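You operate a simulated robot arm through the tools that you are given. There is no shell and no other tool. Be economical: measure what you need, move in short steps, check, and stop when the job is done.

Carry out the task below with a simulated two-armed robot. There is one attempt and no reset: what you move stays moved.

## Task
Tighten the green union's screw, then soap the union under air.
Fine: brush back, valve shut, line vented. A coat counts when it lies all over at full strength: go over it till it gets no stronger.

Only the result counts: the job must be done as asked and must still hold three seconds after the hand-in. Knocking over, shifting, dropping, spilling or breaking anything else fails it.

## Robot
Two 7-joint arms with fingered hands on one trunk, on a base that drives. Base frame: it is fixed to the floor where the robot stands at the start and does not move with it; the origin is under the middle of the robot, x ahead of it, y to its left, z up; the surface under the hand at the start is at about z = 0.8. Units: m, degrees, N and s.
The left shoulder is at the start at [0.097, 0.123, 1.087], the right one opposite. Places, roughly: green clamp screw [0.5, 0.1, 0.8]; orange clamp screw [0.5, -0.2, 0.8]; pot [0.8, 0.3, 0.8]; purple clamp screw [0.5, -0.1, 0.8]; soap dish [0.6, 0.3, 0.8]; table air unit [0.9, -0.5, 0.8]; table gauge [0.8, -0.4, 0.8]; table valve [0.9, -0.6, 0.9]; table vent [0.9, -0.4, 0.9]; union [0.6, 0.1, 0.8]. Payload 5 kg a hand.
The TCP of each hand is the grasp point between the finger pads, 0.037 m short of the fingertips. In the tool frame z runs along the fingers and y along their closing line. Largest opening 0.124 m; the body of the gripper starts 0.043 m behind the TCP. The gripper is a hand of 3 fingers: y runs from the thumb to the fingers, the wrist lies at [-0.021, -0.116, -0.203] in the tool frame.
Orientation is that of the tool frame in the base frame, as [roll, pitch, yaw] about the fixed x, y, z axes, in that order (R = Rz(yaw) Ry(pitch) Rx(roll)). With the fingers straight down and the wrist toward the robot, the tool's x, y and z point along [0, 1, 0], [1, 0, 0] and [0, 0, -1] of the base frame.

## Interface
- The arms move only by the tool nudge_tool. It takes "left_targets", "right_targets" or both (then of equal length, played together; a hand with none holds still); each is one flat list of numbers, 6 for each row, row after row: the shift along the tool's x, y, z in m, then the turn, a rotation vector about the tool's x, y, z in degrees. In form: [x, y, z, wx, wy, wz, x, y, z, wx, wy, wz, ...]. A call has 1 to 20 rows; each row shifts and turns the commanded pose from where the row before left it, along the tool's axes as they then stand. A row lasts 0.2 s, in which the tool goes at most 0.05 m and 8.6 degrees; a call with a longer step from one row to the next is refused whole. A pose out of reach is approached as far as the arm can. The call stops where the force on the tool passes 40 N (or 10 N more than at its start, if that is more) or the arm is blocked; 0.2 s more then pass. In this call time passes only in rows, and 0.2 s behind the last. The reply holds the time, the measured pose of the TCP, the force on the tool along the base axes, the opening and the grip force, in the units named above and with some noise, with the torque about the TCP (base axes, N m) and any sound that the robot's microphone picked up.
- Cameras (640 x 400 px; columns grow to the right, rows downward): "scene" is now at [0.2683, -0.0305, 1.2633]; the picture's right is [-0.14, -0.99, -0.00], its down [-0.45, 0.07, -0.89] and it looks along [0.88, -0.12, -0.45] (base axes); focal length 214 px, centre (320, 200). "left" rides on the left gripper at [-0.073, -0.104, -0.154] in its tool frame; the picture's right is [-0.83, -0.26, 0.49], its down [0.51, -0.72, 0.47] and it looks along [0.23, 0.64, 0.73] (tool axes); focal length 243 px, centre (320, 200). "right" rides on the right gripper at [0.072, -0.104, -0.154] in its tool frame; the picture's right is [-0.83, 0.26, -0.49], its down [-0.51, -0.72, 0.47] and it looks along [-0.23, 0.64, 0.73] (tool axes); focal length 243 px, centre (320, 200). There is no depth. A picture from a camera that has moved, and an enlarged one, comes with that camera's place and axes in the base frame and with its lens. The place of the scene camera against the robot may be out by one fixed shift of up to 0.025 m in any direction.
- capture(camera): a new picture of that camera. The clock stands still meanwhile.
- raise_lower(by): slides the trunk up (or, below 0, down) by that many m; the arms and the scene camera ride with it, the base frame stays. It gives what a move gives, with no picture.
- drive_base(legs): drives the robot by 1 to 6 legs, each [ahead, left, turn to the left] in m, m and degrees, along the robot's own axes; the way and the turn of a leg run together, so that a leg with both is an arc; at most 1.5 m and 180 degrees a leg. The arms and the cameras ride along, it lands a little off, and it stops where it bumps. It gives what a move gives.
- set_fingers(index, middle, thumb_bend, thumb_turn, hand): sets how far each is bent, from 0 (flat) to 1 (curled in); at 0.3 the hand is open as for a grip, at 0.7 the pads meet at the TCP. One left out holds its place. A second passes; each finger stops where it meets its share of the squeeze, and holds until it gets a number again. It is the only way to open and close the hand. It gives what a move gives, with no picture; readings hold the bend of each and the force on the fingers (four entries, about 0 where the hand has none), thumb and palm. thumb_turn goes from beside the hand (0) to across from the fingers (1), as for a grip.
- pan_tilt(pan, tilt): turns the head with the scene camera to pan (to the left, within 80 degrees either way) and tilt (down, from -29 to 69), counted from straight ahead of the robot. It gives what a move gives.
- inspect(camera, box): a new picture of the part [left, top, right, bottom] of that camera's present view, enlarged. The clock stands still meanwhile.
- sign_off(): hands the job in; it is judged then, once.

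Go step by step. Nothing tells you exact positions but the pictures and the camera data: compare them with the known pose of the tool, close in by small moves and look again before you grip or let go. The budget is 120 turns and 108 pictures, counting those below and the enlarged ones. Unless the task says otherwise, let go and move clear before handing in, and close with one line.

The tools are called by a JSON object that holds its "fn" and its "kwargs". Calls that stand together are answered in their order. nudge_tool: Moves the arms, as the interface text tells. Its arguments: {"type":"object","properties":{"left_targets":{"type":"array"},"right_targets":{"type":"array"}},"required":[]} The other tools are called the same way: raise_lower (by) slides the trunk up or down; set_fingers (index, middle, thumb_bend, thumb_turn, hand) moves the fingers one by one; drive_base (legs) drives the base; pan_tilt (pan, tilt) turns the head that bears the scene camera; capture (camera) takes a picture; inspect (camera, box) takes an enlarged picture of a part of a camera's view; sign_off () hands the job in.

At the start:

```text
time_s: 0.0
left_ee_pos: [0.7854, 0.213, 1.2345]
left_orientation: [179.9, -0.3, 89.9]
left_wrist_force: [0.7, -0.2, -0.2]
left_moment: [-0.01, -0.01, 0.02]
left_opening: 0.1238
left_grasp_force: 0.1
left_shape: jaw
left_bend: [0.3, 0.3, 0.3, 0.98]
left_finger forces: [0.0, 0.0, 0.0, 0.0, 0.1, 0.0]
right_ee_pos: [0.586, -0.3722, 1.2765]
right_orientation: [179.8, -0.1, 89.9]
right_wrist_force: [0.3, 0.0, -0.1]
right_moment: [-0.03, -0.02, 0.01]
right_opening: 0.1239
right_grasp_force: 0.1
right_shape: jaw
right_bend: [0.3, 0.3, 0.3, 0.98]
right_finger forces: [0.0, 0.0, 0.0, 0.0, 0.0, 0.0]
trunk travel left (down, up): [-0.275, 0.288]
robot x, y, heading: [-0.0022, 0.0006, 0.2]
head pan, tilt: [-7.9, 26.9]
```

scene: 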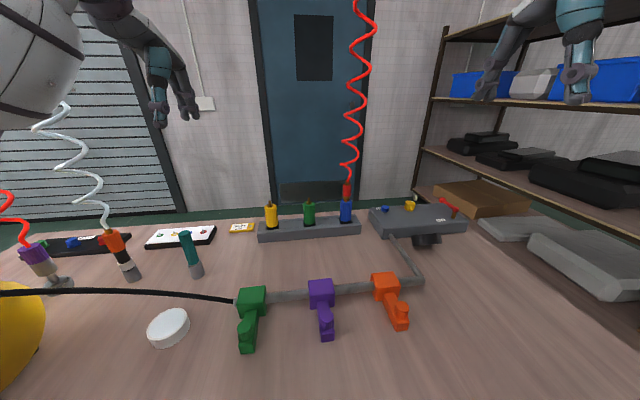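
right: 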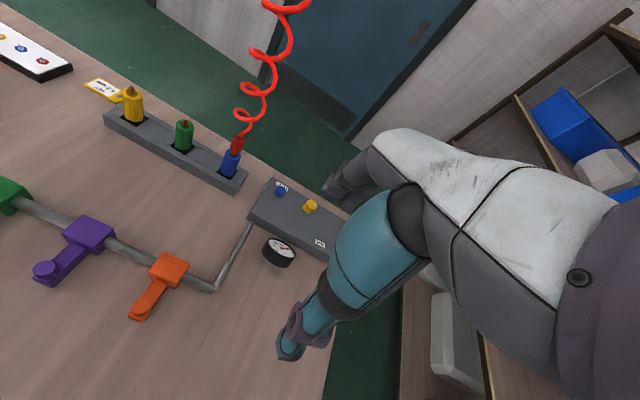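
left: 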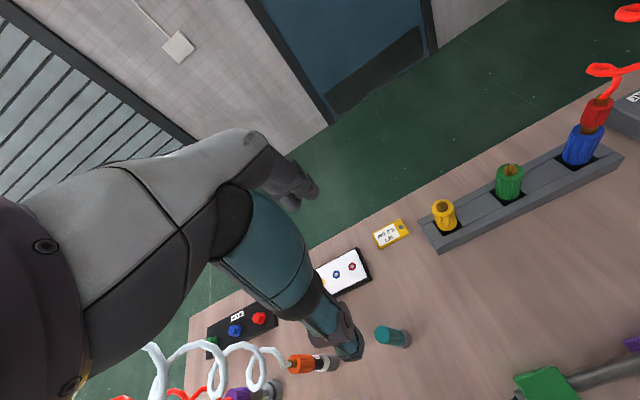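

I see a pipe with green, purple and orange clamps, a hose rack at the back, an air unit at right, and a soap dish and brush to the left. I'll enlarge several parts to understand them.

{"fn": "inspect", "kwargs": {"camera": "scene", "box": [220, 250, 440, 388]}}

{"fn": "inspect", "kwargs": {"camera": "scene", "box": [340, 180, 480, 268]}}

{"fn": "inspect", "kwargs": {"camera": "scene", "box": [0, 210, 240, 360]}}

{"fn": "inspect", "kwargs": {"camera": "right", "box": [220, 160, 360, 280]}}

```text
2.90 times, centred on (330, 319) of scene
camera zoom: at [0.2683, -0.0305, 1.2633], right [-0.14, -0.99, 0.0], down [-0.45, 0.07, -0.89], along [0.88, -0.12, -0.45], focal length 622 px, centre (291, -145)
```

zoom: 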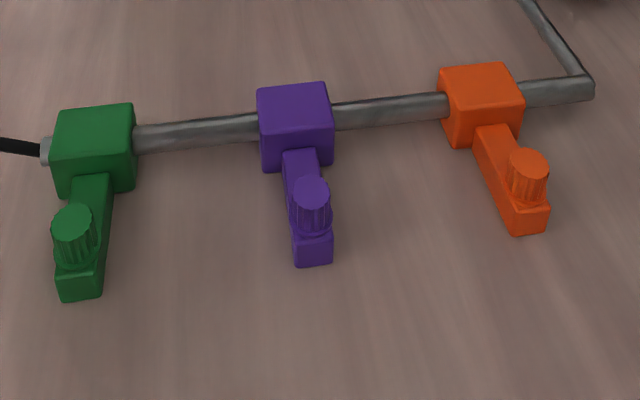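

```text
4.55 times, centred on (410, 224) of scene
camera zoom: at [0.2683, -0.0305, 1.2633], right [-0.14, -0.99, 0.0], down [-0.45, 0.07, -0.89], along [0.88, -0.12, -0.45], focal length 975 px, centre (-89, 91)
```

zoom: 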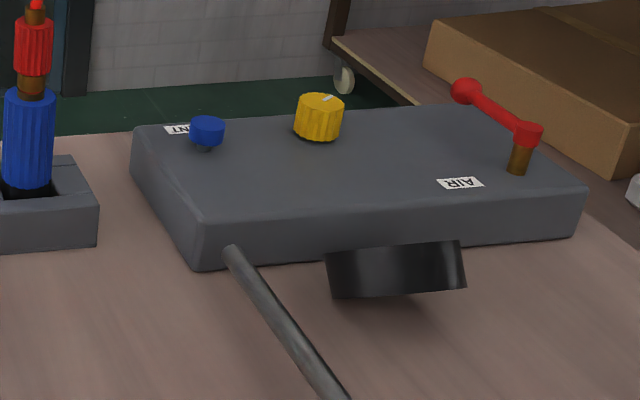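

```text
2.67 times, centred on (120, 285) of scene
camera zoom: at [0.2683, -0.0305, 1.2633], right [-0.14, -0.99, 0.0], down [-0.45, 0.07, -0.89], along [0.88, -0.12, -0.45], focal length 572 px, centre (853, -27)
```

zoom: 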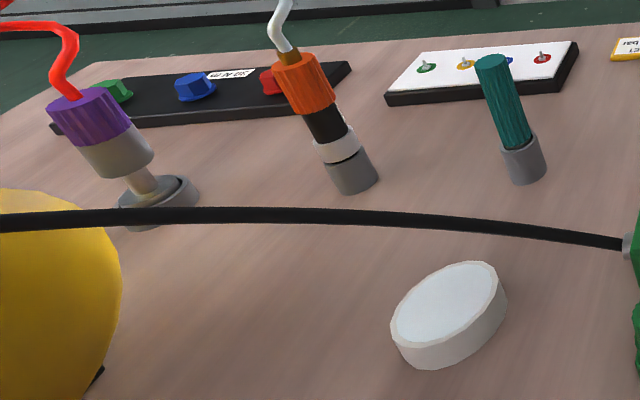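

```text
3.33 times, centred on (290, 220) of right
camera zoom: at [0.4815, -0.3002, 1.4307], right [0.26, -0.83, 0.49], down [-0.72, -0.5, -0.48], along [0.64, -0.23, -0.73], focal length 809 px, centre (420, 133)
```

zoom: 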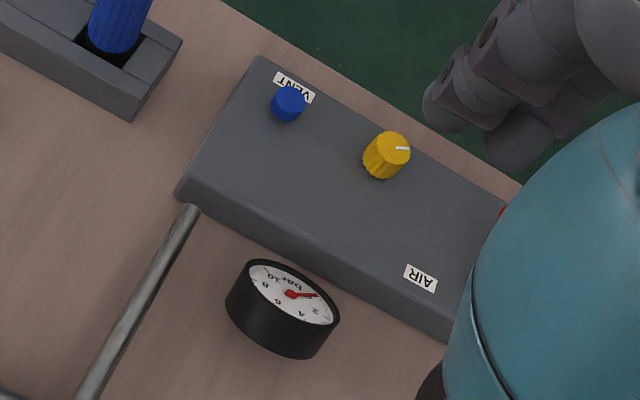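

Next I'll read the card, the gauge and the labels.

{"fn": "inspect", "kwargs": {"camera": "left", "box": [365, 210, 425, 255]}}

{"fn": "inspect", "kwargs": {"camera": "right", "box": [255, 230, 305, 270]}}

{"fn": "inspect", "kwargs": {"camera": "left", "box": [190, 240, 420, 400]}}

{"fn": "inspect", "kwargs": {"camera": "right", "box": [0, 20, 140, 110]}}

```text
8.89 times, centred on (395, 232) of left
camera zoom: at [0.6811, 0.14, 1.3874], right [-0.26, -0.83, -0.5], down [-0.72, 0.51, -0.47], along [0.64, 0.23, -0.73], focal length 2157 px, centre (-347, -89)
```

zoom: 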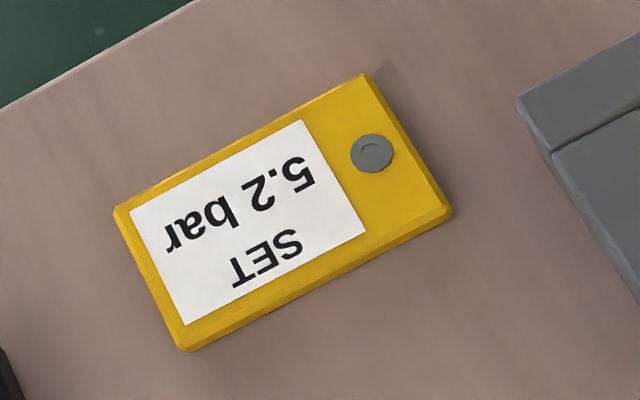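

```text
10.00 times, centred on (280, 250) of right
camera zoom: at [0.4815, -0.3002, 1.4307], right [0.26, -0.83, 0.49], down [-0.72, -0.5, -0.48], along [0.64, -0.23, -0.73], focal length 2426 px, centre (720, -300)
```

zoom: 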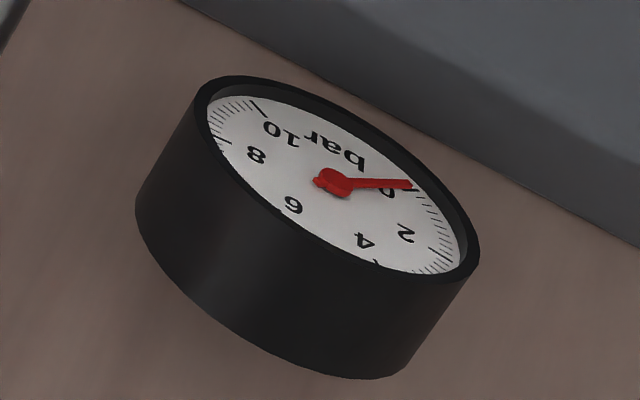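

```text
2.50 times, centred on (305, 320) of left
camera zoom: at [0.6811, 0.14, 1.3874], right [-0.26, -0.83, -0.5], down [-0.72, 0.51, -0.47], along [0.64, 0.23, -0.73], focal length 606 px, centre (358, -100)
```

zoom: 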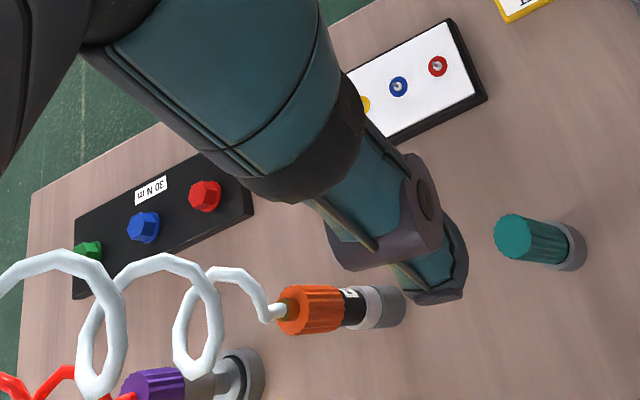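

```text
4.44 times, centred on (70, 65) of right
camera zoom: at [0.4815, -0.3002, 1.4307], right [0.26, -0.83, 0.49], down [-0.72, -0.5, -0.48], along [0.64, -0.23, -0.73], focal length 1078 px, centre (1431, 800)
```

zoom: 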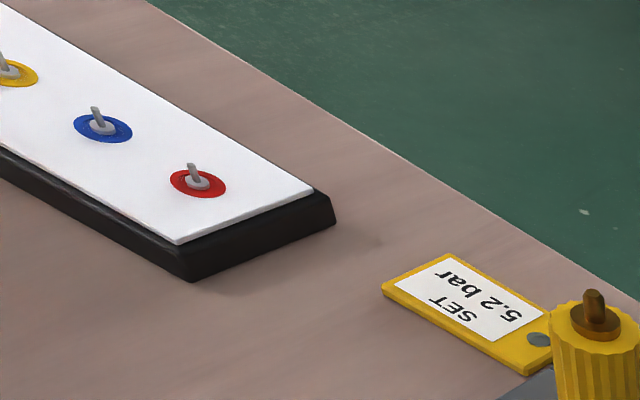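

Line pressure reads 0; the brush stands in its pot and the white disc is the soap dish. I'll back the base off so that the left hand can work over the green screw.

{"fn": "drive_base", "kwargs": {"legs": [[-0.22, -0.12, 0]]}}

```text
time_s: 1.8
left_ee_pos: [0.5711, 0.0982, 1.2312]
left_orientation: [180.0, 0.0, 90.0]
left_wrist_force: [-0.6, 0.8, -0.7]
left_moment: [-0.03, -0.06, -0.02]
left_opening: 0.1238
left_grasp_force: 0.0
left_shape: jaw
left_bend: [0.3, 0.3, 0.3, 0.98]
left_finger forces: [0.1, 0.0, 0.0, 0.1, 0.0, 0.0]
right_ee_pos: [0.3713, -0.487, 1.277]
right_orientation: [180.0, 0.0, 90.0]
right_wrist_force: [0.6, -0.1, -0.5]
right_moment: [0.02, 0.02, 0.02]
right_opening: 0.1238
right_grasp_force: 0.1
right_shape: jaw
right_bend: [0.3, 0.3, 0.3, 0.98]
right_finger forces: [0.0, 0.1, 0.0, 0.0, 0.0, 0.0]
trunk travel left (down, up): [-0.275, 0.288]
robot x, y, heading: [-0.2164, -0.1229, -0.2]
head pan, tilt: [-7.9, 26.9]
```

{"fn": "capture", "kwargs": {"camera": "left"}}

{"fn": "capture", "kwargs": {"camera": "scene"}}

```text
96 pictures are left
camera left: at [0.4667, 0.0254, 1.3847], right [-0.26, -0.83, -0.49], down [-0.72, 0.51, -0.47], along [0.64, 0.23, -0.73], focal length 243 px, centre (320, 200)
```

left: 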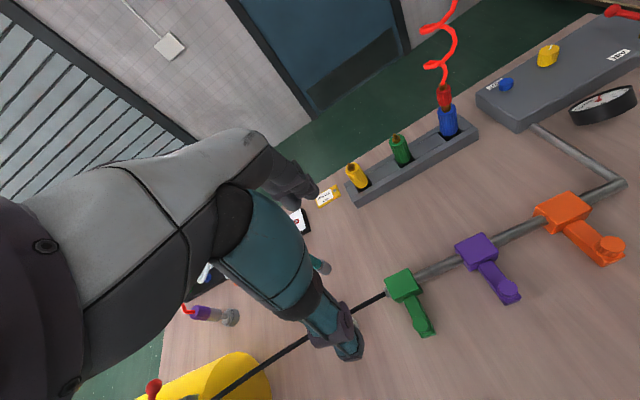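

```text
95 pictures are left
camera scene: at [0.0534, -0.1459, 1.2626], right [-0.14, -0.99, 0.0], down [-0.45, 0.06, -0.89], along [0.88, -0.12, -0.45], focal length 214 px, centre (320, 200)
```

scene: 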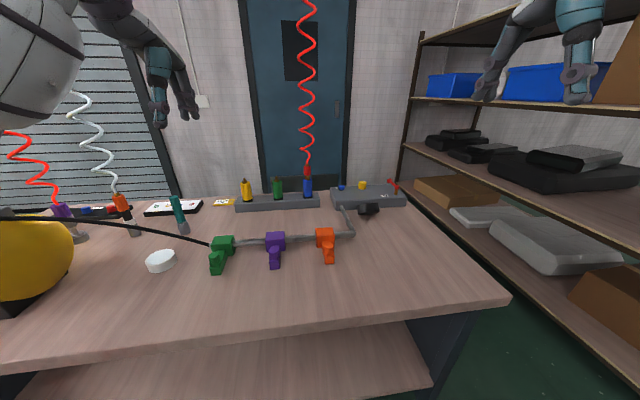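

I'll zoom in on the green clamp from the left-hand camera to locate its screw.

{"fn": "inspect", "kwargs": {"camera": "left", "box": [360, 250, 460, 350]}}

{"fn": "inspect", "kwargs": {"camera": "scene", "box": [190, 220, 350, 290]}}

```text
4.00 times, centred on (410, 300) of left
camera zoom: at [0.4667, 0.0254, 1.3847], right [-0.26, -0.83, -0.49], down [-0.72, 0.51, -0.47], along [0.64, 0.23, -0.73], focal length 970 px, centre (-40, -200)
```

zoom: 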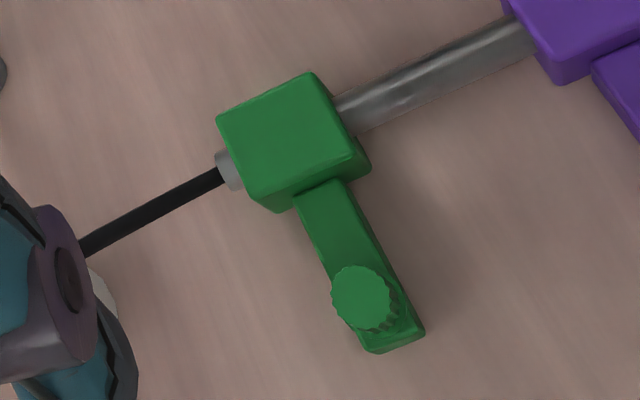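

```text
4.00 times, centred on (270, 255) of scene
camera zoom: at [0.0534, -0.1459, 1.2626], right [-0.14, -0.99, 0.0], down [-0.45, 0.06, -0.89], along [0.88, -0.12, -0.45], focal length 858 px, centre (520, -20)
```

zoom: 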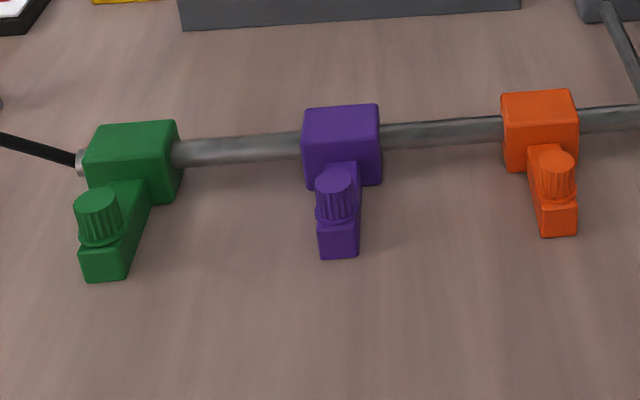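

The green knob top is at roughly (0.54, 0.09, 0.87). I'll lower the left hand part way over it and look again.

{"fn": "nudge_tool", "kwargs": {"left_targets": [-0.003, -0.008, 0.04, 0, 0, 0, -0.003, -0.008, 0.04, 0, 0, 0, -0.003, -0.008, 0.04, 0, 0, 0, -0.002, -0.007, 0.04, 0, 0, 0, 0, 0, 0.04, 0, 0, 0, 0, 0, 0.03, 0, 0, 0]}}

{"fn": "capture", "kwargs": {"camera": "left"}}

```text
time_s: 3.2
left_ee_pos: [0.5402, 0.0869, 1.0004]
left_orientation: [180.0, 0.0, 90.0]
left_wrist_force: [1.4, 0.0, 0.4]
left_moment: [0.0, 0.02, 0.04]
left_opening: 0.1238
left_grasp_force: 0.0
left_shape: jaw
left_bend: [0.3, 0.3, 0.3, 0.98]
left_finger forces: [0.1, 0.0, 0.1, 0.0, 0.0, 0.0]
right_ee_pos: [0.3719, -0.4881, 1.2786]
right_orientation: [180.0, 0.0, 89.9]
right_wrist_force: [0.0, -0.6, 0.8]
right_moment: [0.0, 0.04, -0.01]
right_opening: 0.1237
right_grasp_force: 0.1
right_shape: jaw
right_bend: [0.3, 0.3, 0.3, 0.98]
right_finger forces: [0.0, 0.1, 0.0, 0.0, 0.1, 0.0]
trunk travel left (down, up): [-0.275, 0.288]
robot x, y, heading: [-0.2211, -0.1156, -0.2]
head pan, tilt: [-7.9, 26.9]
```

```text
92 pictures are left
camera left: at [0.4355, 0.0132, 1.1543], right [-0.26, -0.83, -0.49], down [-0.72, 0.51, -0.47], along [0.64, 0.23, -0.73], focal length 243 px, centre (320, 200)
```

left: 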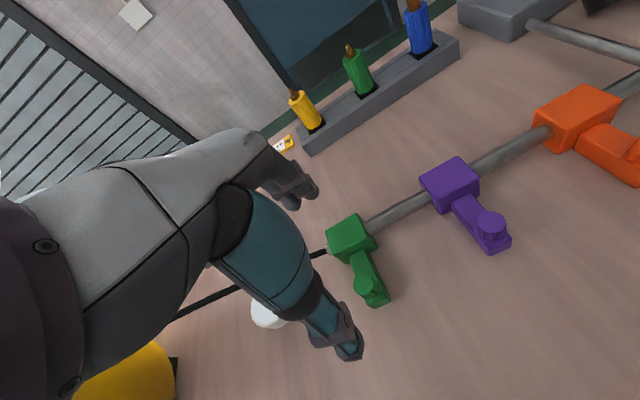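

{"fn": "inspect", "kwargs": {"camera": "left", "box": [310, 200, 410, 320]}}

```text
3.33 times, centred on (360, 260) of left
camera zoom: at [0.4355, 0.0132, 1.1543], right [-0.26, -0.83, -0.49], down [-0.72, 0.51, -0.47], along [0.64, 0.23, -0.73], focal length 809 px, centre (187, 0)
```

zoom: 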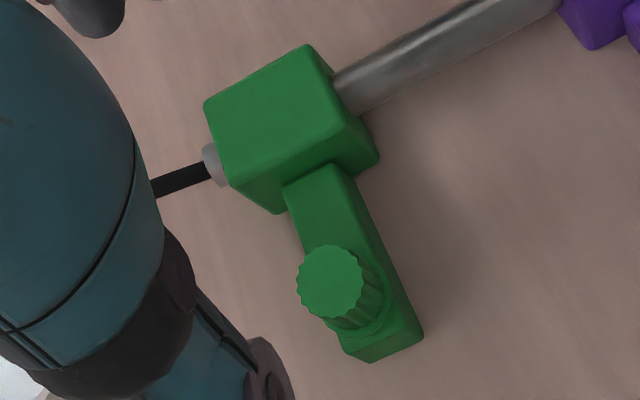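

Triangulation puts the knob at about (0.540, 0.093), with its top near z = 0.853 and a diameter of about 25 mm. I'll narrow the grip, turn the hand back for turning room, and come down above it.

{"fn": "set_fingers", "kwargs": {"hand": "left", "index": 0.5, "middle": 0.5, "thumb_bend": 0.5, "thumb_turn": 1.0}}

{"fn": "nudge_tool", "kwargs": {"left_targets": [0.006, 0, 0.02, 0, 0, 0, 0, 0, 0, 0, 0, -8, 0, 0, 0, 0, 0, -8, 0, 0, 0, 0, 0, -8, 0, 0, 0, 0, 0, -8, 0, 0, 0, 0, 0, -8, 0, 0, 0, 0, 0, -8, 0, 0, 0, 0, 0, -8, 0, 0, 0.04, 0, 0, 0, 0, 0, 0.03, 0, 0, 0]}}

{"fn": "capture", "kwargs": {"camera": "left"}}

```text
time_s: 4.2
left_ee_pos: [0.5399, 0.0868, 1.001]
left_orientation: [180.0, 0.0, 90.0]
left_wrist_force: [0.4, -0.6, 0.3]
left_moment: [0.01, -0.01, 0.0]
left_opening: 0.0681
left_grasp_force: 0.0
left_shape: fingers
left_bend: [0.5, 0.5, 0.5, 1.0]
left_finger forces: [0.1, 0.0, 0.1, 0.0, 0.1, 0.0]
right_ee_pos: [0.3708, -0.4868, 1.2771]
right_orientation: [180.0, -0.1, 89.9]
right_wrist_force: [-0.2, 0.2, 0.0]
right_moment: [-0.02, 0.0, -0.02]
right_opening: 0.1238
right_grasp_force: 0.0
right_shape: jaw
right_bend: [0.3, 0.3, 0.3, 0.98]
right_finger forces: [0.0, 0.0, 0.1, 0.1, 0.1, 0.0]
trunk travel left (down, up): [-0.275, 0.288]
robot x, y, heading: [-0.2182, -0.1216, -0.1]
head pan, tilt: [-7.9, 26.9]
```

```text
time_s: 6.4
left_ee_pos: [0.5381, 0.0928, 0.9123]
left_orientation: [-180.0, 0.0, 146.1]
left_wrist_force: [0.6, 0.4, -0.5]
left_moment: [0.02, 0.01, -0.02]
left_opening: 0.0683
left_grasp_force: 0.0
left_shape: fingers
left_bend: [0.5, 0.5, 0.5, 1.0]
left_finger forces: [0.0, 0.1, 0.0, 0.0, 0.1, 0.0]
right_ee_pos: [0.3715, -0.4868, 1.2778]
right_orientation: [-179.9, 0.0, 90.0]
right_wrist_force: [0.0, 0.4, -0.1]
right_moment: [0.02, 0.0, 0.02]
right_opening: 0.1238
right_grasp_force: 0.1
right_shape: jaw
right_bend: [0.3, 0.3, 0.3, 0.98]
right_finger forces: [0.0, 0.2, 0.1, 0.0, 0.0, 0.0]
trunk travel left (down, up): [-0.275, 0.288]
robot x, y, heading: [-0.2157, -0.121, 0.1]
head pan, tilt: [-7.9, 26.9]
```

```text
90 pictures are left
camera left: at [0.5393, -0.0336, 1.0647], right [0.54, -0.68, -0.49], down [-0.82, -0.32, -0.47], along [0.17, 0.66, -0.73], focal length 243 px, centre (320, 200)
```

left: 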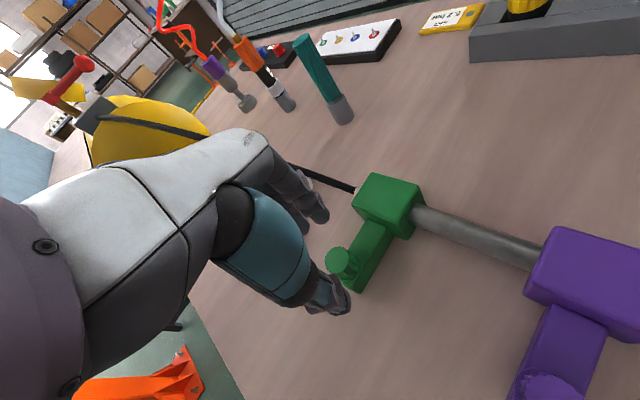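

{"fn": "nudge_tool", "kwargs": {"left_targets": [-0.003, 0.001, 0.022, 0, 0, 0, 0, 0, 0.02, 0, 0, 0]}}

{"fn": "capture", "kwargs": {"camera": "left"}}

{"fn": "inspect", "kwargs": {"camera": "scene", "box": [180, 210, 280, 290]}}

```text
time_s: 7.0
left_ee_pos: [0.5429, 0.0947, 0.8697]
left_orientation: [-179.9, 0.0, 146.0]
left_wrist_force: [0.2, 0.8, -0.1]
left_moment: [0.01, 0.02, 0.0]
left_opening: 0.0681
left_grasp_force: 0.1
left_shape: fingers
left_bend: [0.5, 0.5, 0.5, 1.0]
left_finger forces: [0.1, 0.0, 0.1, 0.0, 0.0, 0.0]
right_ee_pos: [0.3716, -0.4871, 1.279]
right_orientation: [-180.0, 0.0, 90.1]
right_wrist_force: [-0.5, -0.1, -1.1]
right_moment: [0.01, 0.0, -0.03]
right_opening: 0.1238
right_grasp_force: 0.1
right_shape: jaw
right_bend: [0.3, 0.3, 0.3, 0.98]
right_finger forces: [0.1, 0.0, 0.0, 0.1, 0.1, 0.0]
trunk travel left (down, up): [-0.275, 0.288]
robot x, y, heading: [-0.22, -0.1209, 0.2]
head pan, tilt: [-7.9, 26.9]
```

```text
89 pictures are left
camera left: at [0.5437, -0.0331, 1.0228], right [0.54, -0.68, -0.49], down [-0.82, -0.32, -0.47], along [0.17, 0.66, -0.73], focal length 243 px, centre (320, 200)
```

left: 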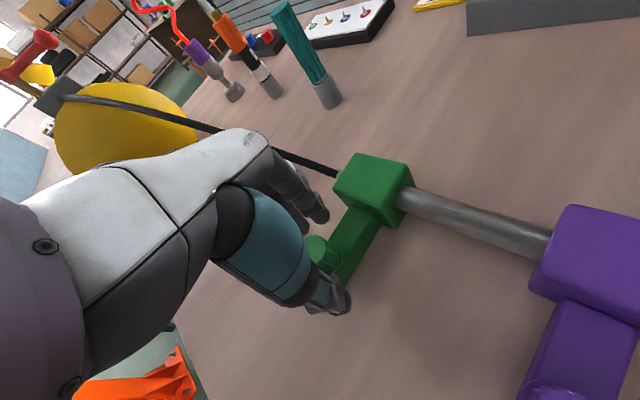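

```text
5.00 times, centred on (230, 250) of scene
camera zoom: at [0.0529, -0.1461, 1.2628], right [-0.14, -0.99, 0.0], down [-0.45, 0.06, -0.89], along [0.88, -0.12, -0.45], focal length 1072 px, centre (770, -50)
```

zoom: 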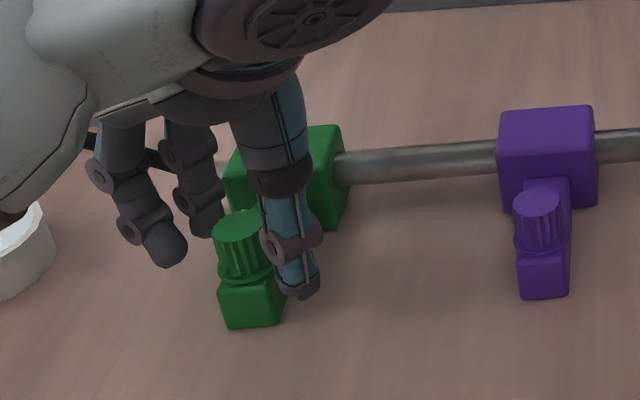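

The knob sits between thumb and fingers. I'll close the grip.

{"fn": "set_fingers", "kwargs": {"hand": "left", "index": 0.72, "middle": 0.72, "thumb_bend": 0.72}}

{"fn": "inspect", "kwargs": {"camera": "scene", "box": [180, 210, 280, 290]}}

```text
time_s: 8.0
left_ee_pos: [0.5415, 0.0953, 0.8695]
left_orientation: [-180.0, 0.0, 146.1]
left_wrist_force: [-4.7, 4.1, -0.8]
left_moment: [0.16, 0.09, 0.19]
left_opening: 0.0306
left_grasp_force: 14.7
left_shape: fingers
left_bend: [0.62, 0.68, 0.63, 1.0]
left_finger forces: [10.1, 5.4, 0.1, 0.1, 14.4, 0.0]
right_ee_pos: [0.3704, -0.4885, 1.2787]
right_orientation: [179.8, 0.0, 90.0]
right_wrist_force: [0.3, 0.2, 0.7]
right_moment: [0.01, -0.05, 0.01]
right_opening: 0.1237
right_grasp_force: 0.1
right_shape: jaw
right_bend: [0.3, 0.3, 0.3, 0.98]
right_finger forces: [0.0, 0.0, 0.1, 0.1, 0.0, 0.1]
trunk travel left (down, up): [-0.275, 0.288]
robot x, y, heading: [-0.2173, -0.1208, -0.1]
head pan, tilt: [-7.9, 26.9]
```

```text
5.00 times, centred on (230, 250) of scene
camera zoom: at [0.0522, -0.1458, 1.2629], right [-0.14, -0.99, 0.0], down [-0.45, 0.06, -0.89], along [0.88, -0.12, -0.45], focal length 1072 px, centre (770, -50)
```

zoom: 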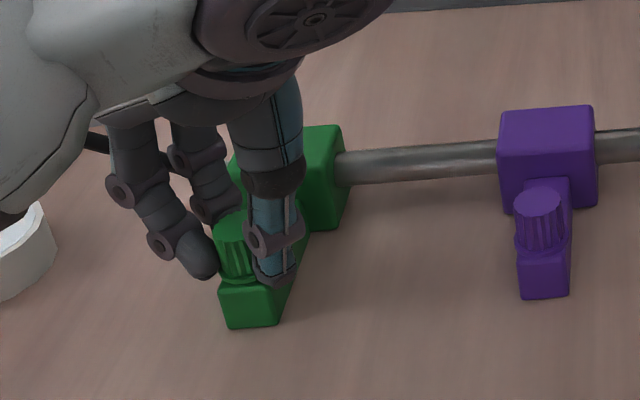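

A three-point grip holds. I'll turn clockwise in small steps and watch the torque and sound.

{"fn": "nudge_tool", "kwargs": {"left_targets": [0, 0, 0, 0, 0, 6, 0, 0, 0, 0, 0, 6, 0, 0, 0, 0, 0, 6, 0, 0, 0, 0, 0, 6]}}

{"fn": "inspect", "kwargs": {"camera": "scene", "box": [180, 210, 280, 290]}}

```text
time_s: 9.0
left_ee_pos: [0.5408, 0.0989, 0.8691]
left_orientation: [-179.9, -0.1, 122.2]
left_wrist_force: [-25.8, 30.4, -3.8]
left_moment: [1.32, 0.99, 0.98]
left_opening: 0.0318
left_grasp_force: 24.6
left_shape: fingers
left_bend: [0.61, 0.72, 0.64, 1.0]
left_finger forces: [36.2, 0.4, 0.0, 0.1, 12.8, 0.1]
right_ee_pos: [0.368, -0.4831, 1.2797]
right_orientation: [179.7, 0.3, 90.2]
right_wrist_force: [0.4, 0.5, -0.3]
right_moment: [-0.02, -0.01, -0.01]
right_opening: 0.1238
right_grasp_force: 0.0
right_shape: jaw
right_bend: [0.3, 0.3, 0.3, 0.98]
right_finger forces: [0.1, 0.0, 0.1, 0.1, 0.0, 0.1]
trunk travel left (down, up): [-0.275, 0.288]
robot x, y, heading: [-0.2221, -0.1161, 0.2]
head pan, tilt: [-7.9, 26.9]
```

```text
5.00 times, centred on (230, 250) of scene
camera zoom: at [0.0499, -0.1416, 1.2634], right [-0.14, -0.99, 0.0], down [-0.45, 0.06, -0.89], along [0.88, -0.12, -0.45], focal length 1072 px, centre (770, -50)
```

zoom: 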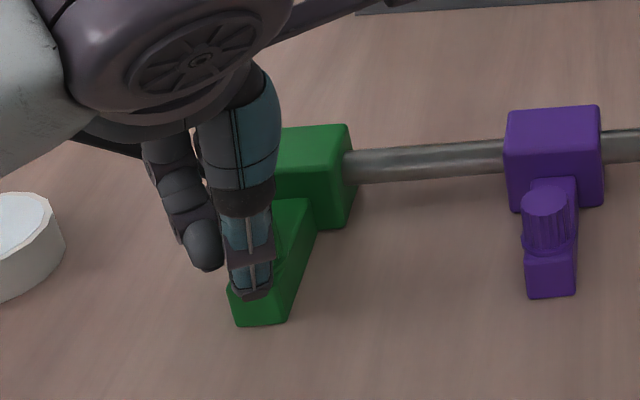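

The grip is off-centre along tool x: the middle finger unloads and a side force builds up. I'll open, look, recentre and regrip.

{"fn": "set_fingers", "kwargs": {"hand": "left", "index": 0.5, "middle": 0.5, "thumb_bend": 0.5}}

{"fn": "inspect", "kwargs": {"camera": "left", "box": [270, 140, 430, 340]}}

```text
time_s: 10.0
left_ee_pos: [0.5427, 0.0916, 0.8713]
left_orientation: [179.9, 0.0, 122.0]
left_wrist_force: [0.5, -4.1, 10.7]
left_moment: [-0.05, -0.52, -0.15]
left_opening: 0.0678
left_grasp_force: 4.7
left_shape: fingers
left_bend: [0.5, 0.5, 0.5, 1.0]
left_finger forces: [10.0, 0.1, 0.0, 0.0, 0.0, 0.0]
right_ee_pos: [0.3693, -0.4873, 1.2784]
right_orientation: [179.9, 0.0, 90.0]
right_wrist_force: [0.2, -0.2, -0.6]
right_moment: [-0.01, 0.01, 0.01]
right_opening: 0.1235
right_grasp_force: 0.0
right_shape: jaw
right_bend: [0.3, 0.3, 0.3, 0.98]
right_finger forces: [0.0, 0.1, 0.0, 0.1, 0.1, 0.0]
trunk travel left (down, up): [-0.275, 0.288]
robot x, y, heading: [-0.2169, -0.1208, 0.2]
head pan, tilt: [-7.9, 26.9]
```

```text
2.00 times, centred on (350, 240) of left
camera zoom: at [0.4915, -0.0252, 1.0246], right [0.22, -0.84, -0.49], down [-0.88, 0.05, -0.47], along [0.42, 0.54, -0.73], focal length 485 px, centre (260, 120)
```

zoom: 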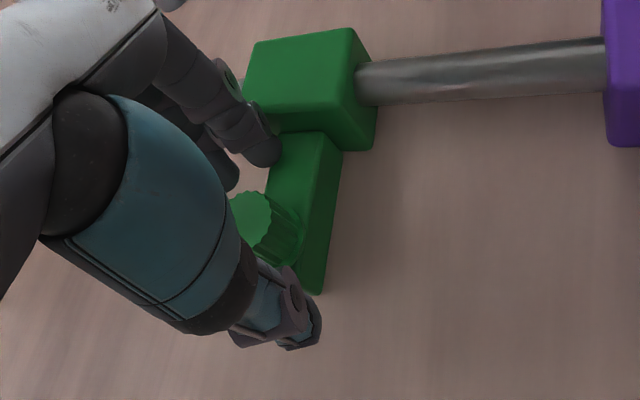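

The index tip was resting on the clamp arm. I'll lift, shift about 5 mm along tool x, turn back, pre-narrow the fingers and come down shallower.

{"fn": "nudge_tool", "kwargs": {"left_targets": [0.005, 0, -0.03, 0, 0, 0, 0, 0, 0, 0, 0, -8, 0, 0, 0, 0, 0, -8, 0, 0, 0, 0, 0, -8, 0, 0, 0, 0, 0, -8]}}

{"fn": "set_fingers", "kwargs": {"hand": "left", "index": 0.56, "middle": 0.56, "thumb_bend": 0.56}}

{"fn": "nudge_tool", "kwargs": {"left_targets": [0, 0, 0.02, 0, 0, 0]}}

{"fn": "inspect", "kwargs": {"camera": "left", "box": [270, 140, 430, 340]}}

{"fn": "inspect", "kwargs": {"camera": "scene", "box": [180, 210, 280, 290]}}

```text
time_s: 11.2
left_ee_pos: [0.5396, 0.0963, 0.9007]
left_orientation: [179.8, 0.0, 154.2]
left_wrist_force: [0.1, -0.8, 0.0]
left_moment: [0.01, -0.01, -0.02]
left_opening: 0.0676
left_grasp_force: 0.2
left_shape: fingers
left_bend: [0.5, 0.5, 0.5, 1.0]
left_finger forces: [0.1, 0.0, 0.1, 0.0, 0.1, 0.0]
right_ee_pos: [0.3708, -0.4886, 1.2784]
right_orientation: [179.9, 0.0, 90.0]
right_wrist_force: [0.8, 0.7, -0.2]
right_moment: [0.01, 0.03, 0.0]
right_opening: 0.1238
right_grasp_force: 0.1
right_shape: jaw
right_bend: [0.3, 0.3, 0.3, 0.98]
right_finger forces: [0.1, 0.0, 0.0, 0.0, 0.0, 0.0]
trunk travel left (down, up): [-0.275, 0.288]
robot x, y, heading: [-0.2168, -0.1166, 0.2]
head pan, tilt: [-7.9, 26.9]
```

```text
time_s: 12.2
left_ee_pos: [0.5401, 0.0957, 0.9009]
left_orientation: [-180.0, 0.0, 154.0]
left_wrist_force: [0.7, 0.2, -0.3]
left_moment: [-0.01, -0.01, -0.02]
left_opening: 0.0496
left_grasp_force: 0.0
left_shape: fingers
left_bend: [0.56, 0.56, 0.56, 1.0]
left_finger forces: [0.0, 0.1, 0.0, 0.0, 0.0, 0.0]
right_ee_pos: [0.3702, -0.4875, 1.2781]
right_orientation: [-180.0, 0.0, 89.9]
right_wrist_force: [1.0, -0.4, 0.8]
right_moment: [0.01, -0.01, 0.0]
right_opening: 0.1239
right_grasp_force: 0.1
right_shape: jaw
right_bend: [0.3, 0.3, 0.3, 0.98]
right_finger forces: [0.0, 0.0, 0.0, 0.1, 0.0, 0.1]
trunk travel left (down, up): [-0.275, 0.288]
robot x, y, heading: [-0.2182, -0.1238, 0.2]
head pan, tilt: [-7.9, 26.9]
```

```text
time_s: 12.6
left_ee_pos: [0.5406, 0.0954, 0.8802]
left_orientation: [-179.9, 0.0, 153.9]
left_wrist_force: [0.8, 0.7, -1.0]
left_moment: [0.01, 0.0, 0.0]
left_opening: 0.0494
left_grasp_force: 0.0
left_shape: fingers
left_bend: [0.56, 0.56, 0.56, 1.0]
left_finger forces: [0.0, 0.0, 0.1, 0.0, 0.1, 0.0]
right_ee_pos: [0.372, -0.4873, 1.2768]
right_orientation: [180.0, 0.0, 90.0]
right_wrist_force: [-0.1, -0.2, -0.4]
right_moment: [-0.02, 0.02, -0.01]
right_opening: 0.1239
right_grasp_force: 0.0
right_shape: jaw
right_bend: [0.3, 0.3, 0.3, 0.98]
right_finger forces: [0.0, 0.0, 0.0, 0.1, 0.0, 0.0]
trunk travel left (down, up): [-0.275, 0.288]
robot x, y, heading: [-0.2192, -0.1217, -0.0]
head pan, tilt: [-7.9, 26.9]
```

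```text
2.00 times, centred on (350, 240) of left
camera zoom: at [0.5598, -0.0307, 1.0333], right [0.63, -0.6, -0.49], down [-0.77, -0.43, -0.47], along [0.07, 0.68, -0.73], focal length 485 px, centre (260, 120)
```

zoom: 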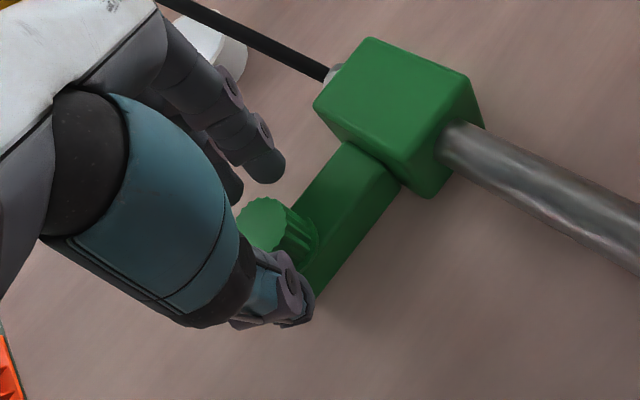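

```text
5.00 times, centred on (230, 250) of scene
camera zoom: at [0.0536, -0.1459, 1.2626], right [-0.14, -0.99, 0.0], down [-0.45, 0.06, -0.89], along [0.88, -0.12, -0.45], focal length 1072 px, centre (770, -50)
```

zoom: 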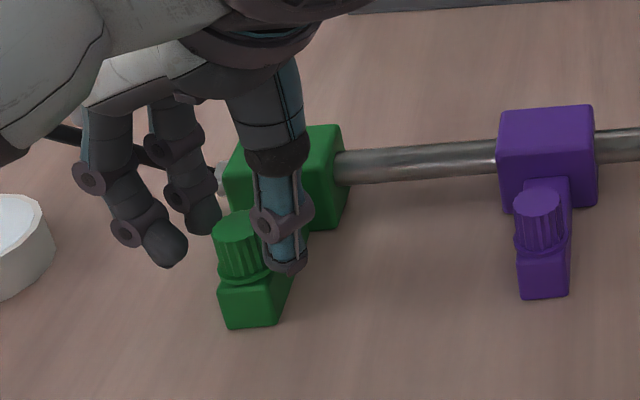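

Alignment looks good; I'll lower a little and close.

{"fn": "nudge_tool", "kwargs": {"left_targets": [0, 0, 0.007, 0, 0, 0]}}

{"fn": "set_fingers", "kwargs": {"hand": "left", "index": 0.72, "middle": 0.72, "thumb_bend": 0.72}}

```text
time_s: 13.0
left_ee_pos: [0.5405, 0.0953, 0.8744]
left_orientation: [-179.9, 0.0, 154.0]
left_wrist_force: [0.8, 0.3, -0.2]
left_moment: [0.04, 0.0, -0.01]
left_opening: 0.0497
left_grasp_force: 0.0
left_shape: fingers
left_bend: [0.56, 0.56, 0.56, 1.0]
left_finger forces: [0.0, 0.1, 0.0, 0.0, 0.0, 0.1]
right_ee_pos: [0.3711, -0.4879, 1.2778]
right_orientation: [180.0, 0.1, 90.0]
right_wrist_force: [-0.1, -0.3, 0.9]
right_moment: [0.03, 0.04, -0.01]
right_opening: 0.1237
right_grasp_force: 0.0
right_shape: jaw
right_bend: [0.3, 0.3, 0.3, 0.98]
right_finger forces: [0.0, 0.0, 0.1, 0.0, 0.0, 0.1]
trunk travel left (down, up): [-0.275, 0.288]
robot x, y, heading: [-0.215, -0.1187, -0.2]
head pan, tilt: [-7.9, 26.9]
```

```text
time_s: 14.0
left_ee_pos: [0.5402, 0.094, 0.8724]
left_orientation: [-180.0, -0.1, 154.1]
left_wrist_force: [-1.8, -2.0, -6.3]
left_moment: [-0.1, 0.11, 0.02]
left_opening: 0.0259
left_grasp_force: 13.5
left_shape: fingers
left_bend: [0.71, 0.71, 0.63, 1.0]
left_finger forces: [7.9, 4.9, 0.0, 0.1, 14.9, 0.0]
right_ee_pos: [0.3718, -0.488, 1.2769]
right_orientation: [-180.0, 0.0, 90.1]
right_wrist_force: [0.4, -0.3, -0.3]
right_moment: [0.0, 0.02, 0.01]
right_opening: 0.1237
right_grasp_force: 0.1
right_shape: jaw
right_bend: [0.3, 0.3, 0.3, 0.98]
right_finger forces: [0.0, 0.1, 0.0, 0.0, 0.0, 0.0]
trunk travel left (down, up): [-0.275, 0.288]
robot x, y, heading: [-0.217, -0.1238, 0.1]
head pan, tilt: [-7.9, 26.9]
```

A symmetric grip now; turn clockwise.

{"fn": "nudge_tool", "kwargs": {"left_targets": [0, 0, 0, 0, 0, 6, 0, 0, 0, 0, 0, 6, 0, 0, 0, 0, 0, 6]}}

{"fn": "inspect", "kwargs": {"camera": "left", "box": [270, 140, 430, 340]}}

```text
time_s: 14.8
left_ee_pos: [0.5412, 0.0969, 0.8731]
left_orientation: [-179.9, 0.0, 135.9]
left_wrist_force: [1.6, -7.7, -3.8]
left_moment: [-0.25, 0.05, 0.04]
left_opening: 0.026
left_grasp_force: 13.4
left_shape: fingers
left_bend: [0.71, 0.71, 0.64, 1.0]
left_finger forces: [9.8, 3.4, 0.0, 0.0, 14.8, 0.1]
right_ee_pos: [0.3717, -0.4881, 1.277]
right_orientation: [179.9, 0.0, 90.0]
right_wrist_force: [0.2, 0.1, 0.0]
right_moment: [-0.03, -0.01, 0.0]
right_opening: 0.1237
right_grasp_force: 0.0
right_shape: jaw
right_bend: [0.3, 0.3, 0.3, 0.98]
right_finger forces: [0.0, 0.1, 0.0, 0.1, 0.0, 0.0]
trunk travel left (down, up): [-0.275, 0.288]
robot x, y, heading: [-0.2167, -0.1215, 0.1]
head pan, tilt: [-7.9, 26.9]
```

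```text
2.00 times, centred on (350, 240) of left
camera zoom: at [0.5198, -0.03, 1.0268], right [0.41, -0.77, -0.49], down [-0.87, -0.16, -0.47], along [0.28, 0.62, -0.73], focal length 485 px, centre (260, 120)
```

zoom: 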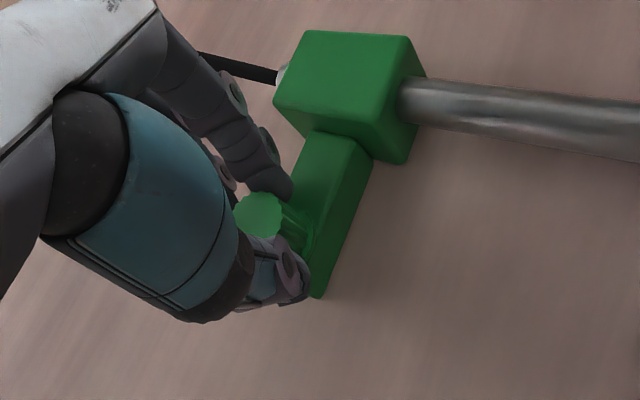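

{"fn": "nudge_tool", "kwargs": {"left_targets": [0, 0, 0, 0, 0, 6, 0, 0, 0, 0, 0, 6, 0, 0, 0, 0, 0, 6, 0, 0, 0, 0, 0, 6, 0, 0, 0, 0, 0, 6, 0, 0, 0, 0, 0, 6]}}

{"fn": "inspect", "kwargs": {"camera": "left", "box": [270, 140, 430, 340]}}

```text
time_s: 16.2
left_ee_pos: [0.5406, 0.0948, 0.8728]
left_orientation: [179.9, 0.0, 100.0]
left_wrist_force: [7.5, -6.7, 2.7]
left_moment: [-0.21, -0.22, 0.03]
left_opening: 0.0264
left_grasp_force: 15.2
left_shape: fingers
left_bend: [0.71, 0.71, 0.65, 1.0]
left_finger forces: [13.9, 4.7, 0.1, 0.1, 11.6, 0.0]
right_ee_pos: [0.3717, -0.488, 1.2779]
right_orientation: [179.9, 0.0, 90.0]
right_wrist_force: [0.1, -0.7, 0.4]
right_moment: [0.0, 0.03, 0.0]
right_opening: 0.1238
right_grasp_force: 0.0
right_shape: jaw
right_bend: [0.3, 0.3, 0.3, 0.98]
right_finger forces: [0.1, 0.1, 0.0, 0.0, 0.0, 0.0]
trunk travel left (down, up): [-0.275, 0.288]
robot x, y, heading: [-0.2167, -0.123, -0.0]
head pan, tilt: [-7.9, 26.9]
```

```text
2.00 times, centred on (350, 240) of left
camera zoom: at [0.449, 0.0054, 1.0265], right [-0.11, -0.86, -0.49], down [-0.8, 0.38, -0.47], along [0.59, 0.34, -0.73], focal length 485 px, centre (260, 120)
```

zoom: 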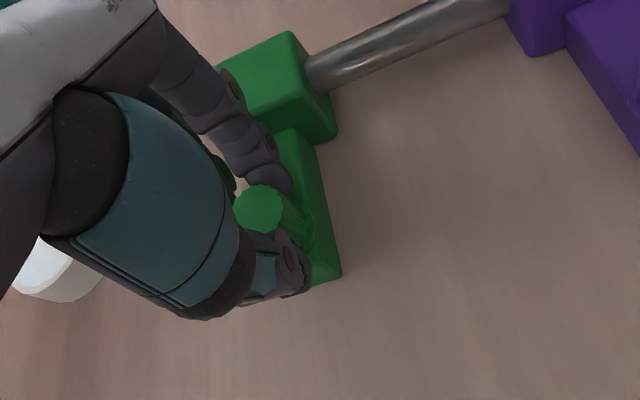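

{"fn": "nudge_tool", "kwargs": {"left_targets": [0, 0, 0, 0, 0, 6, 0, 0, 0, 0, 0, 6, 0, 0, 0, 0, 0, 6, 0, 0, 0, 0, 0, 6, 0, 0, 0, 0, 0, 6, 0, 0, 0, 0, 0, 6, 0, 0, 0, 0, 0, 6, 0, 0, 0, 0, 0, 6]}}

{"fn": "inspect", "kwargs": {"camera": "left", "box": [270, 140, 430, 340]}}

```text
time_s: 18.0
left_ee_pos: [0.5418, 0.0962, 0.8728]
left_orientation: [180.0, 0.0, 51.9]
left_wrist_force: [8.4, -6.3, 4.7]
left_moment: [-0.24, -0.28, 0.06]
left_opening: 0.026
left_grasp_force: 15.7
left_shape: fingers
left_bend: [0.71, 0.71, 0.66, 1.0]
left_finger forces: [13.5, 8.2, 0.0, 0.0, 9.6, 0.0]
right_ee_pos: [0.3705, -0.4878, 1.2764]
right_orientation: [180.0, 0.0, 90.0]
right_wrist_force: [-0.1, -0.1, 1.0]
right_moment: [0.0, 0.02, 0.0]
right_opening: 0.1238
right_grasp_force: 0.0
right_shape: jaw
right_bend: [0.3, 0.3, 0.3, 0.98]
right_finger forces: [0.0, 0.0, 0.0, 0.1, 0.1, 0.1]
trunk travel left (down, up): [-0.275, 0.288]
robot x, y, heading: [-0.2191, -0.1223, 0.2]
head pan, tilt: [-7.9, 26.9]
```

```text
2.00 times, centred on (350, 240) of left
camera zoom: at [0.413, 0.1022, 1.0264], right [-0.72, -0.49, -0.49], down [-0.26, 0.84, -0.47], along [0.65, -0.21, -0.73], focal length 485 px, centre (260, 120)
```

zoom: 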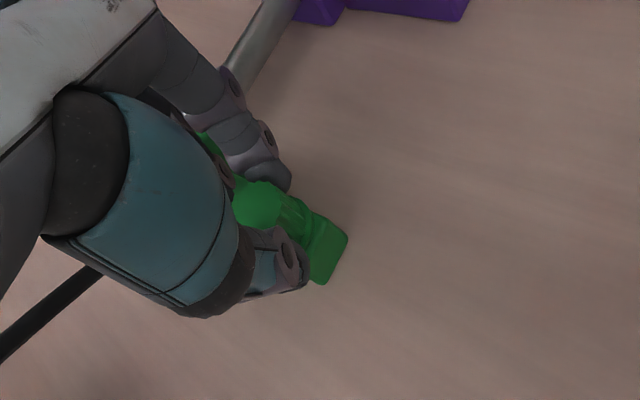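

{"fn": "nudge_tool", "kwargs": {"left_targets": [0, 0, 0, 0, 0, 6, 0, 0, 0, 0, 0, 6, 0, 0, 0, 0, 0, 6, 0, 0, 0, 0, 0, 6, 0, 0, 0, 0, 0, 6, 0, 0, 0, 0, 0, 6, 0, 0, 0, 0, 0, 6, 0, 0, 0, 0, 0, 6, 0, 0, 0, 0, 0, 6]}}

{"fn": "inspect", "kwargs": {"camera": "left", "box": [270, 140, 430, 340]}}

```text
time_s: 20.0
left_ee_pos: [0.5408, 0.0967, 0.8739]
left_orientation: [180.0, 0.0, -2.0]
left_wrist_force: [18.4, -13.0, 7.0]
left_moment: [-0.59, -0.52, 0.08]
left_opening: 0.0262
left_grasp_force: 20.5
left_shape: fingers
left_bend: [0.71, 0.66, 0.66, 1.0]
left_finger forces: [11.4, 21.7, 0.0, 0.0, 8.5, 0.0]
right_ee_pos: [0.3729, -0.4892, 1.2764]
right_orientation: [-180.0, -0.1, 90.0]
right_wrist_force: [-0.2, 0.1, 0.6]
right_moment: [-0.01, -0.03, 0.0]
right_opening: 0.1239
right_grasp_force: 0.1
right_shape: jaw
right_bend: [0.3, 0.3, 0.3, 0.98]
right_finger forces: [0.0, 0.1, 0.1, 0.0, 0.0, 0.0]
trunk travel left (down, up): [-0.275, 0.288]
robot x, y, heading: [-0.2197, -0.1212, -0.2]
head pan, tilt: [-7.9, 26.9]
```

```text
2.00 times, centred on (350, 240) of left
camera zoom: at [0.4714, 0.2013, 1.0264], right [-0.82, 0.29, -0.49], down [0.53, 0.7, -0.47], along [0.21, -0.65, -0.73], focal length 485 px, centre (260, 120)
```

zoom: 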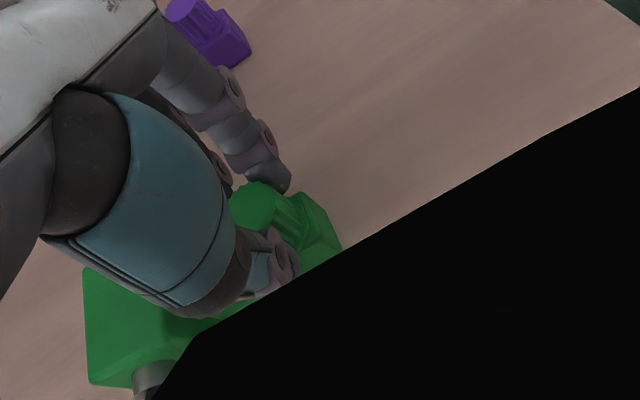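

No stop yet after about 156°. I'll release, lift, rotate back and take another turn, keeping clear of the hose on the left.

{"fn": "set_fingers", "kwargs": {"hand": "left", "index": 0.54, "middle": 0.54, "thumb_bend": 0.54}}

{"fn": "nudge_tool", "kwargs": {"left_targets": [0, 0, -0.03, 0, 0, 0, 0, 0, 0, 0, 0, -8.5, 0, 0, 0, 0, 0, -8.5, 0, 0, 0, 0, 0, -8.5, 0, 0, 0, 0, 0, -8.5, 0, 0, 0, 0, 0, -8.5, 0, 0, 0, 0, 0, -8.5, 0, 0, 0, 0, 0, -8.5, 0, 0, 0, 0, 0, -8.5, 0, 0, 0, 0, 0, -8.5, 0, 0, 0, 0, 0, -8.5, 0, 0, 0, 0, 0, -8.5, 0, 0, 0, 0, 0, -8.5, 0, 0, 0, 0, 0, -8.5, 0, 0, 0, 0, 0, -8.5, 0, 0, 0, 0, 0, -8.5, 0, 0, 0, 0, 0, -8.5, 0, 0, 0, 0, 0, -8.5, 0, 0, 0, 0, 0, -8.5]}}

{"fn": "inspect", "kwargs": {"camera": "left", "box": [270, 140, 430, 340]}}

{"fn": "inspect", "kwargs": {"camera": "scene", "box": [180, 210, 360, 300]}}

```text
time_s: 21.0
left_ee_pos: [0.5398, 0.0972, 0.8732]
left_orientation: [-179.9, 0.0, -2.0]
left_wrist_force: [-0.9, 0.7, 0.1]
left_moment: [0.04, 0.0, -0.01]
left_opening: 0.0545
left_grasp_force: 0.1
left_shape: fingers
left_bend: [0.54, 0.54, 0.54, 1.0]
left_finger forces: [0.0, 0.0, 0.1, 0.1, 0.0, 0.1]
right_ee_pos: [0.3706, -0.4884, 1.2766]
right_orientation: [-179.9, 0.1, 89.9]
right_wrist_force: [-0.4, 0.0, 0.1]
right_moment: [-0.02, 0.03, 0.01]
right_opening: 0.1236
right_grasp_force: 0.0
right_shape: jaw
right_bend: [0.3, 0.3, 0.3, 0.98]
right_finger forces: [0.1, 0.0, 0.0, 0.0, 0.0, 0.1]
trunk travel left (down, up): [-0.275, 0.288]
robot x, y, heading: [-0.2165, -0.1207, 0.0]
head pan, tilt: [-7.9, 26.9]
```

```text
time_s: 25.0
left_ee_pos: [0.5399, 0.0964, 0.903]
left_orientation: [179.9, -0.1, 151.1]
left_wrist_force: [0.6, 0.0, 0.2]
left_moment: [0.05, -0.03, 0.01]
left_opening: 0.0545
left_grasp_force: 0.1
left_shape: fingers
left_bend: [0.54, 0.54, 0.54, 1.0]
left_finger forces: [0.0, 0.0, 0.1, 0.0, 0.1, 0.1]
right_ee_pos: [0.3711, -0.4886, 1.2771]
right_orientation: [180.0, -0.1, 90.0]
right_wrist_force: [0.6, -0.4, -0.5]
right_moment: [0.04, 0.0, 0.0]
right_opening: 0.1237
right_grasp_force: 0.2
right_shape: jaw
right_bend: [0.3, 0.3, 0.3, 0.98]
right_finger forces: [0.1, 0.1, 0.0, 0.0, 0.1, 0.0]
trunk travel left (down, up): [-0.275, 0.288]
robot x, y, heading: [-0.2219, -0.1249, -0.1]
head pan, tilt: [-7.9, 26.9]
```

```text
2.00 times, centred on (350, 240) of left
camera zoom: at [0.5522, -0.0305, 1.0565], right [0.6, -0.63, -0.49], down [-0.79, -0.39, -0.47], along [0.11, 0.67, -0.73], focal length 485 px, centre (260, 120)
```

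zoom: 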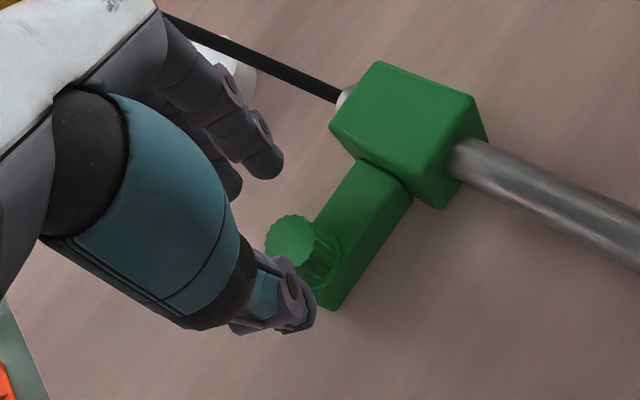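

```text
3.56 times, centred on (270, 255) of scene
camera zoom: at [0.0526, -0.1472, 1.2628], right [-0.14, -0.99, 0.0], down [-0.45, 0.06, -0.89], along [0.88, -0.12, -0.45], focal length 763 px, centre (498, 4)
```

zoom: 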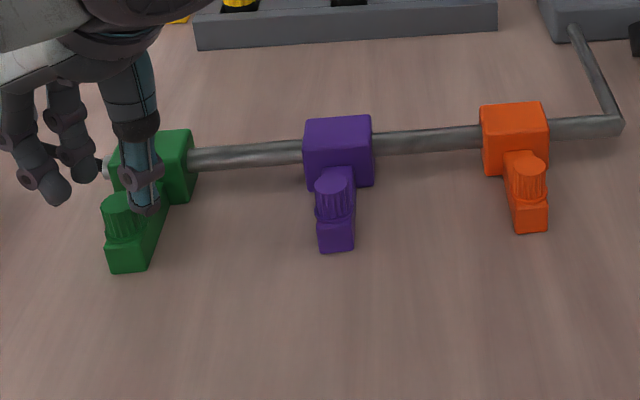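

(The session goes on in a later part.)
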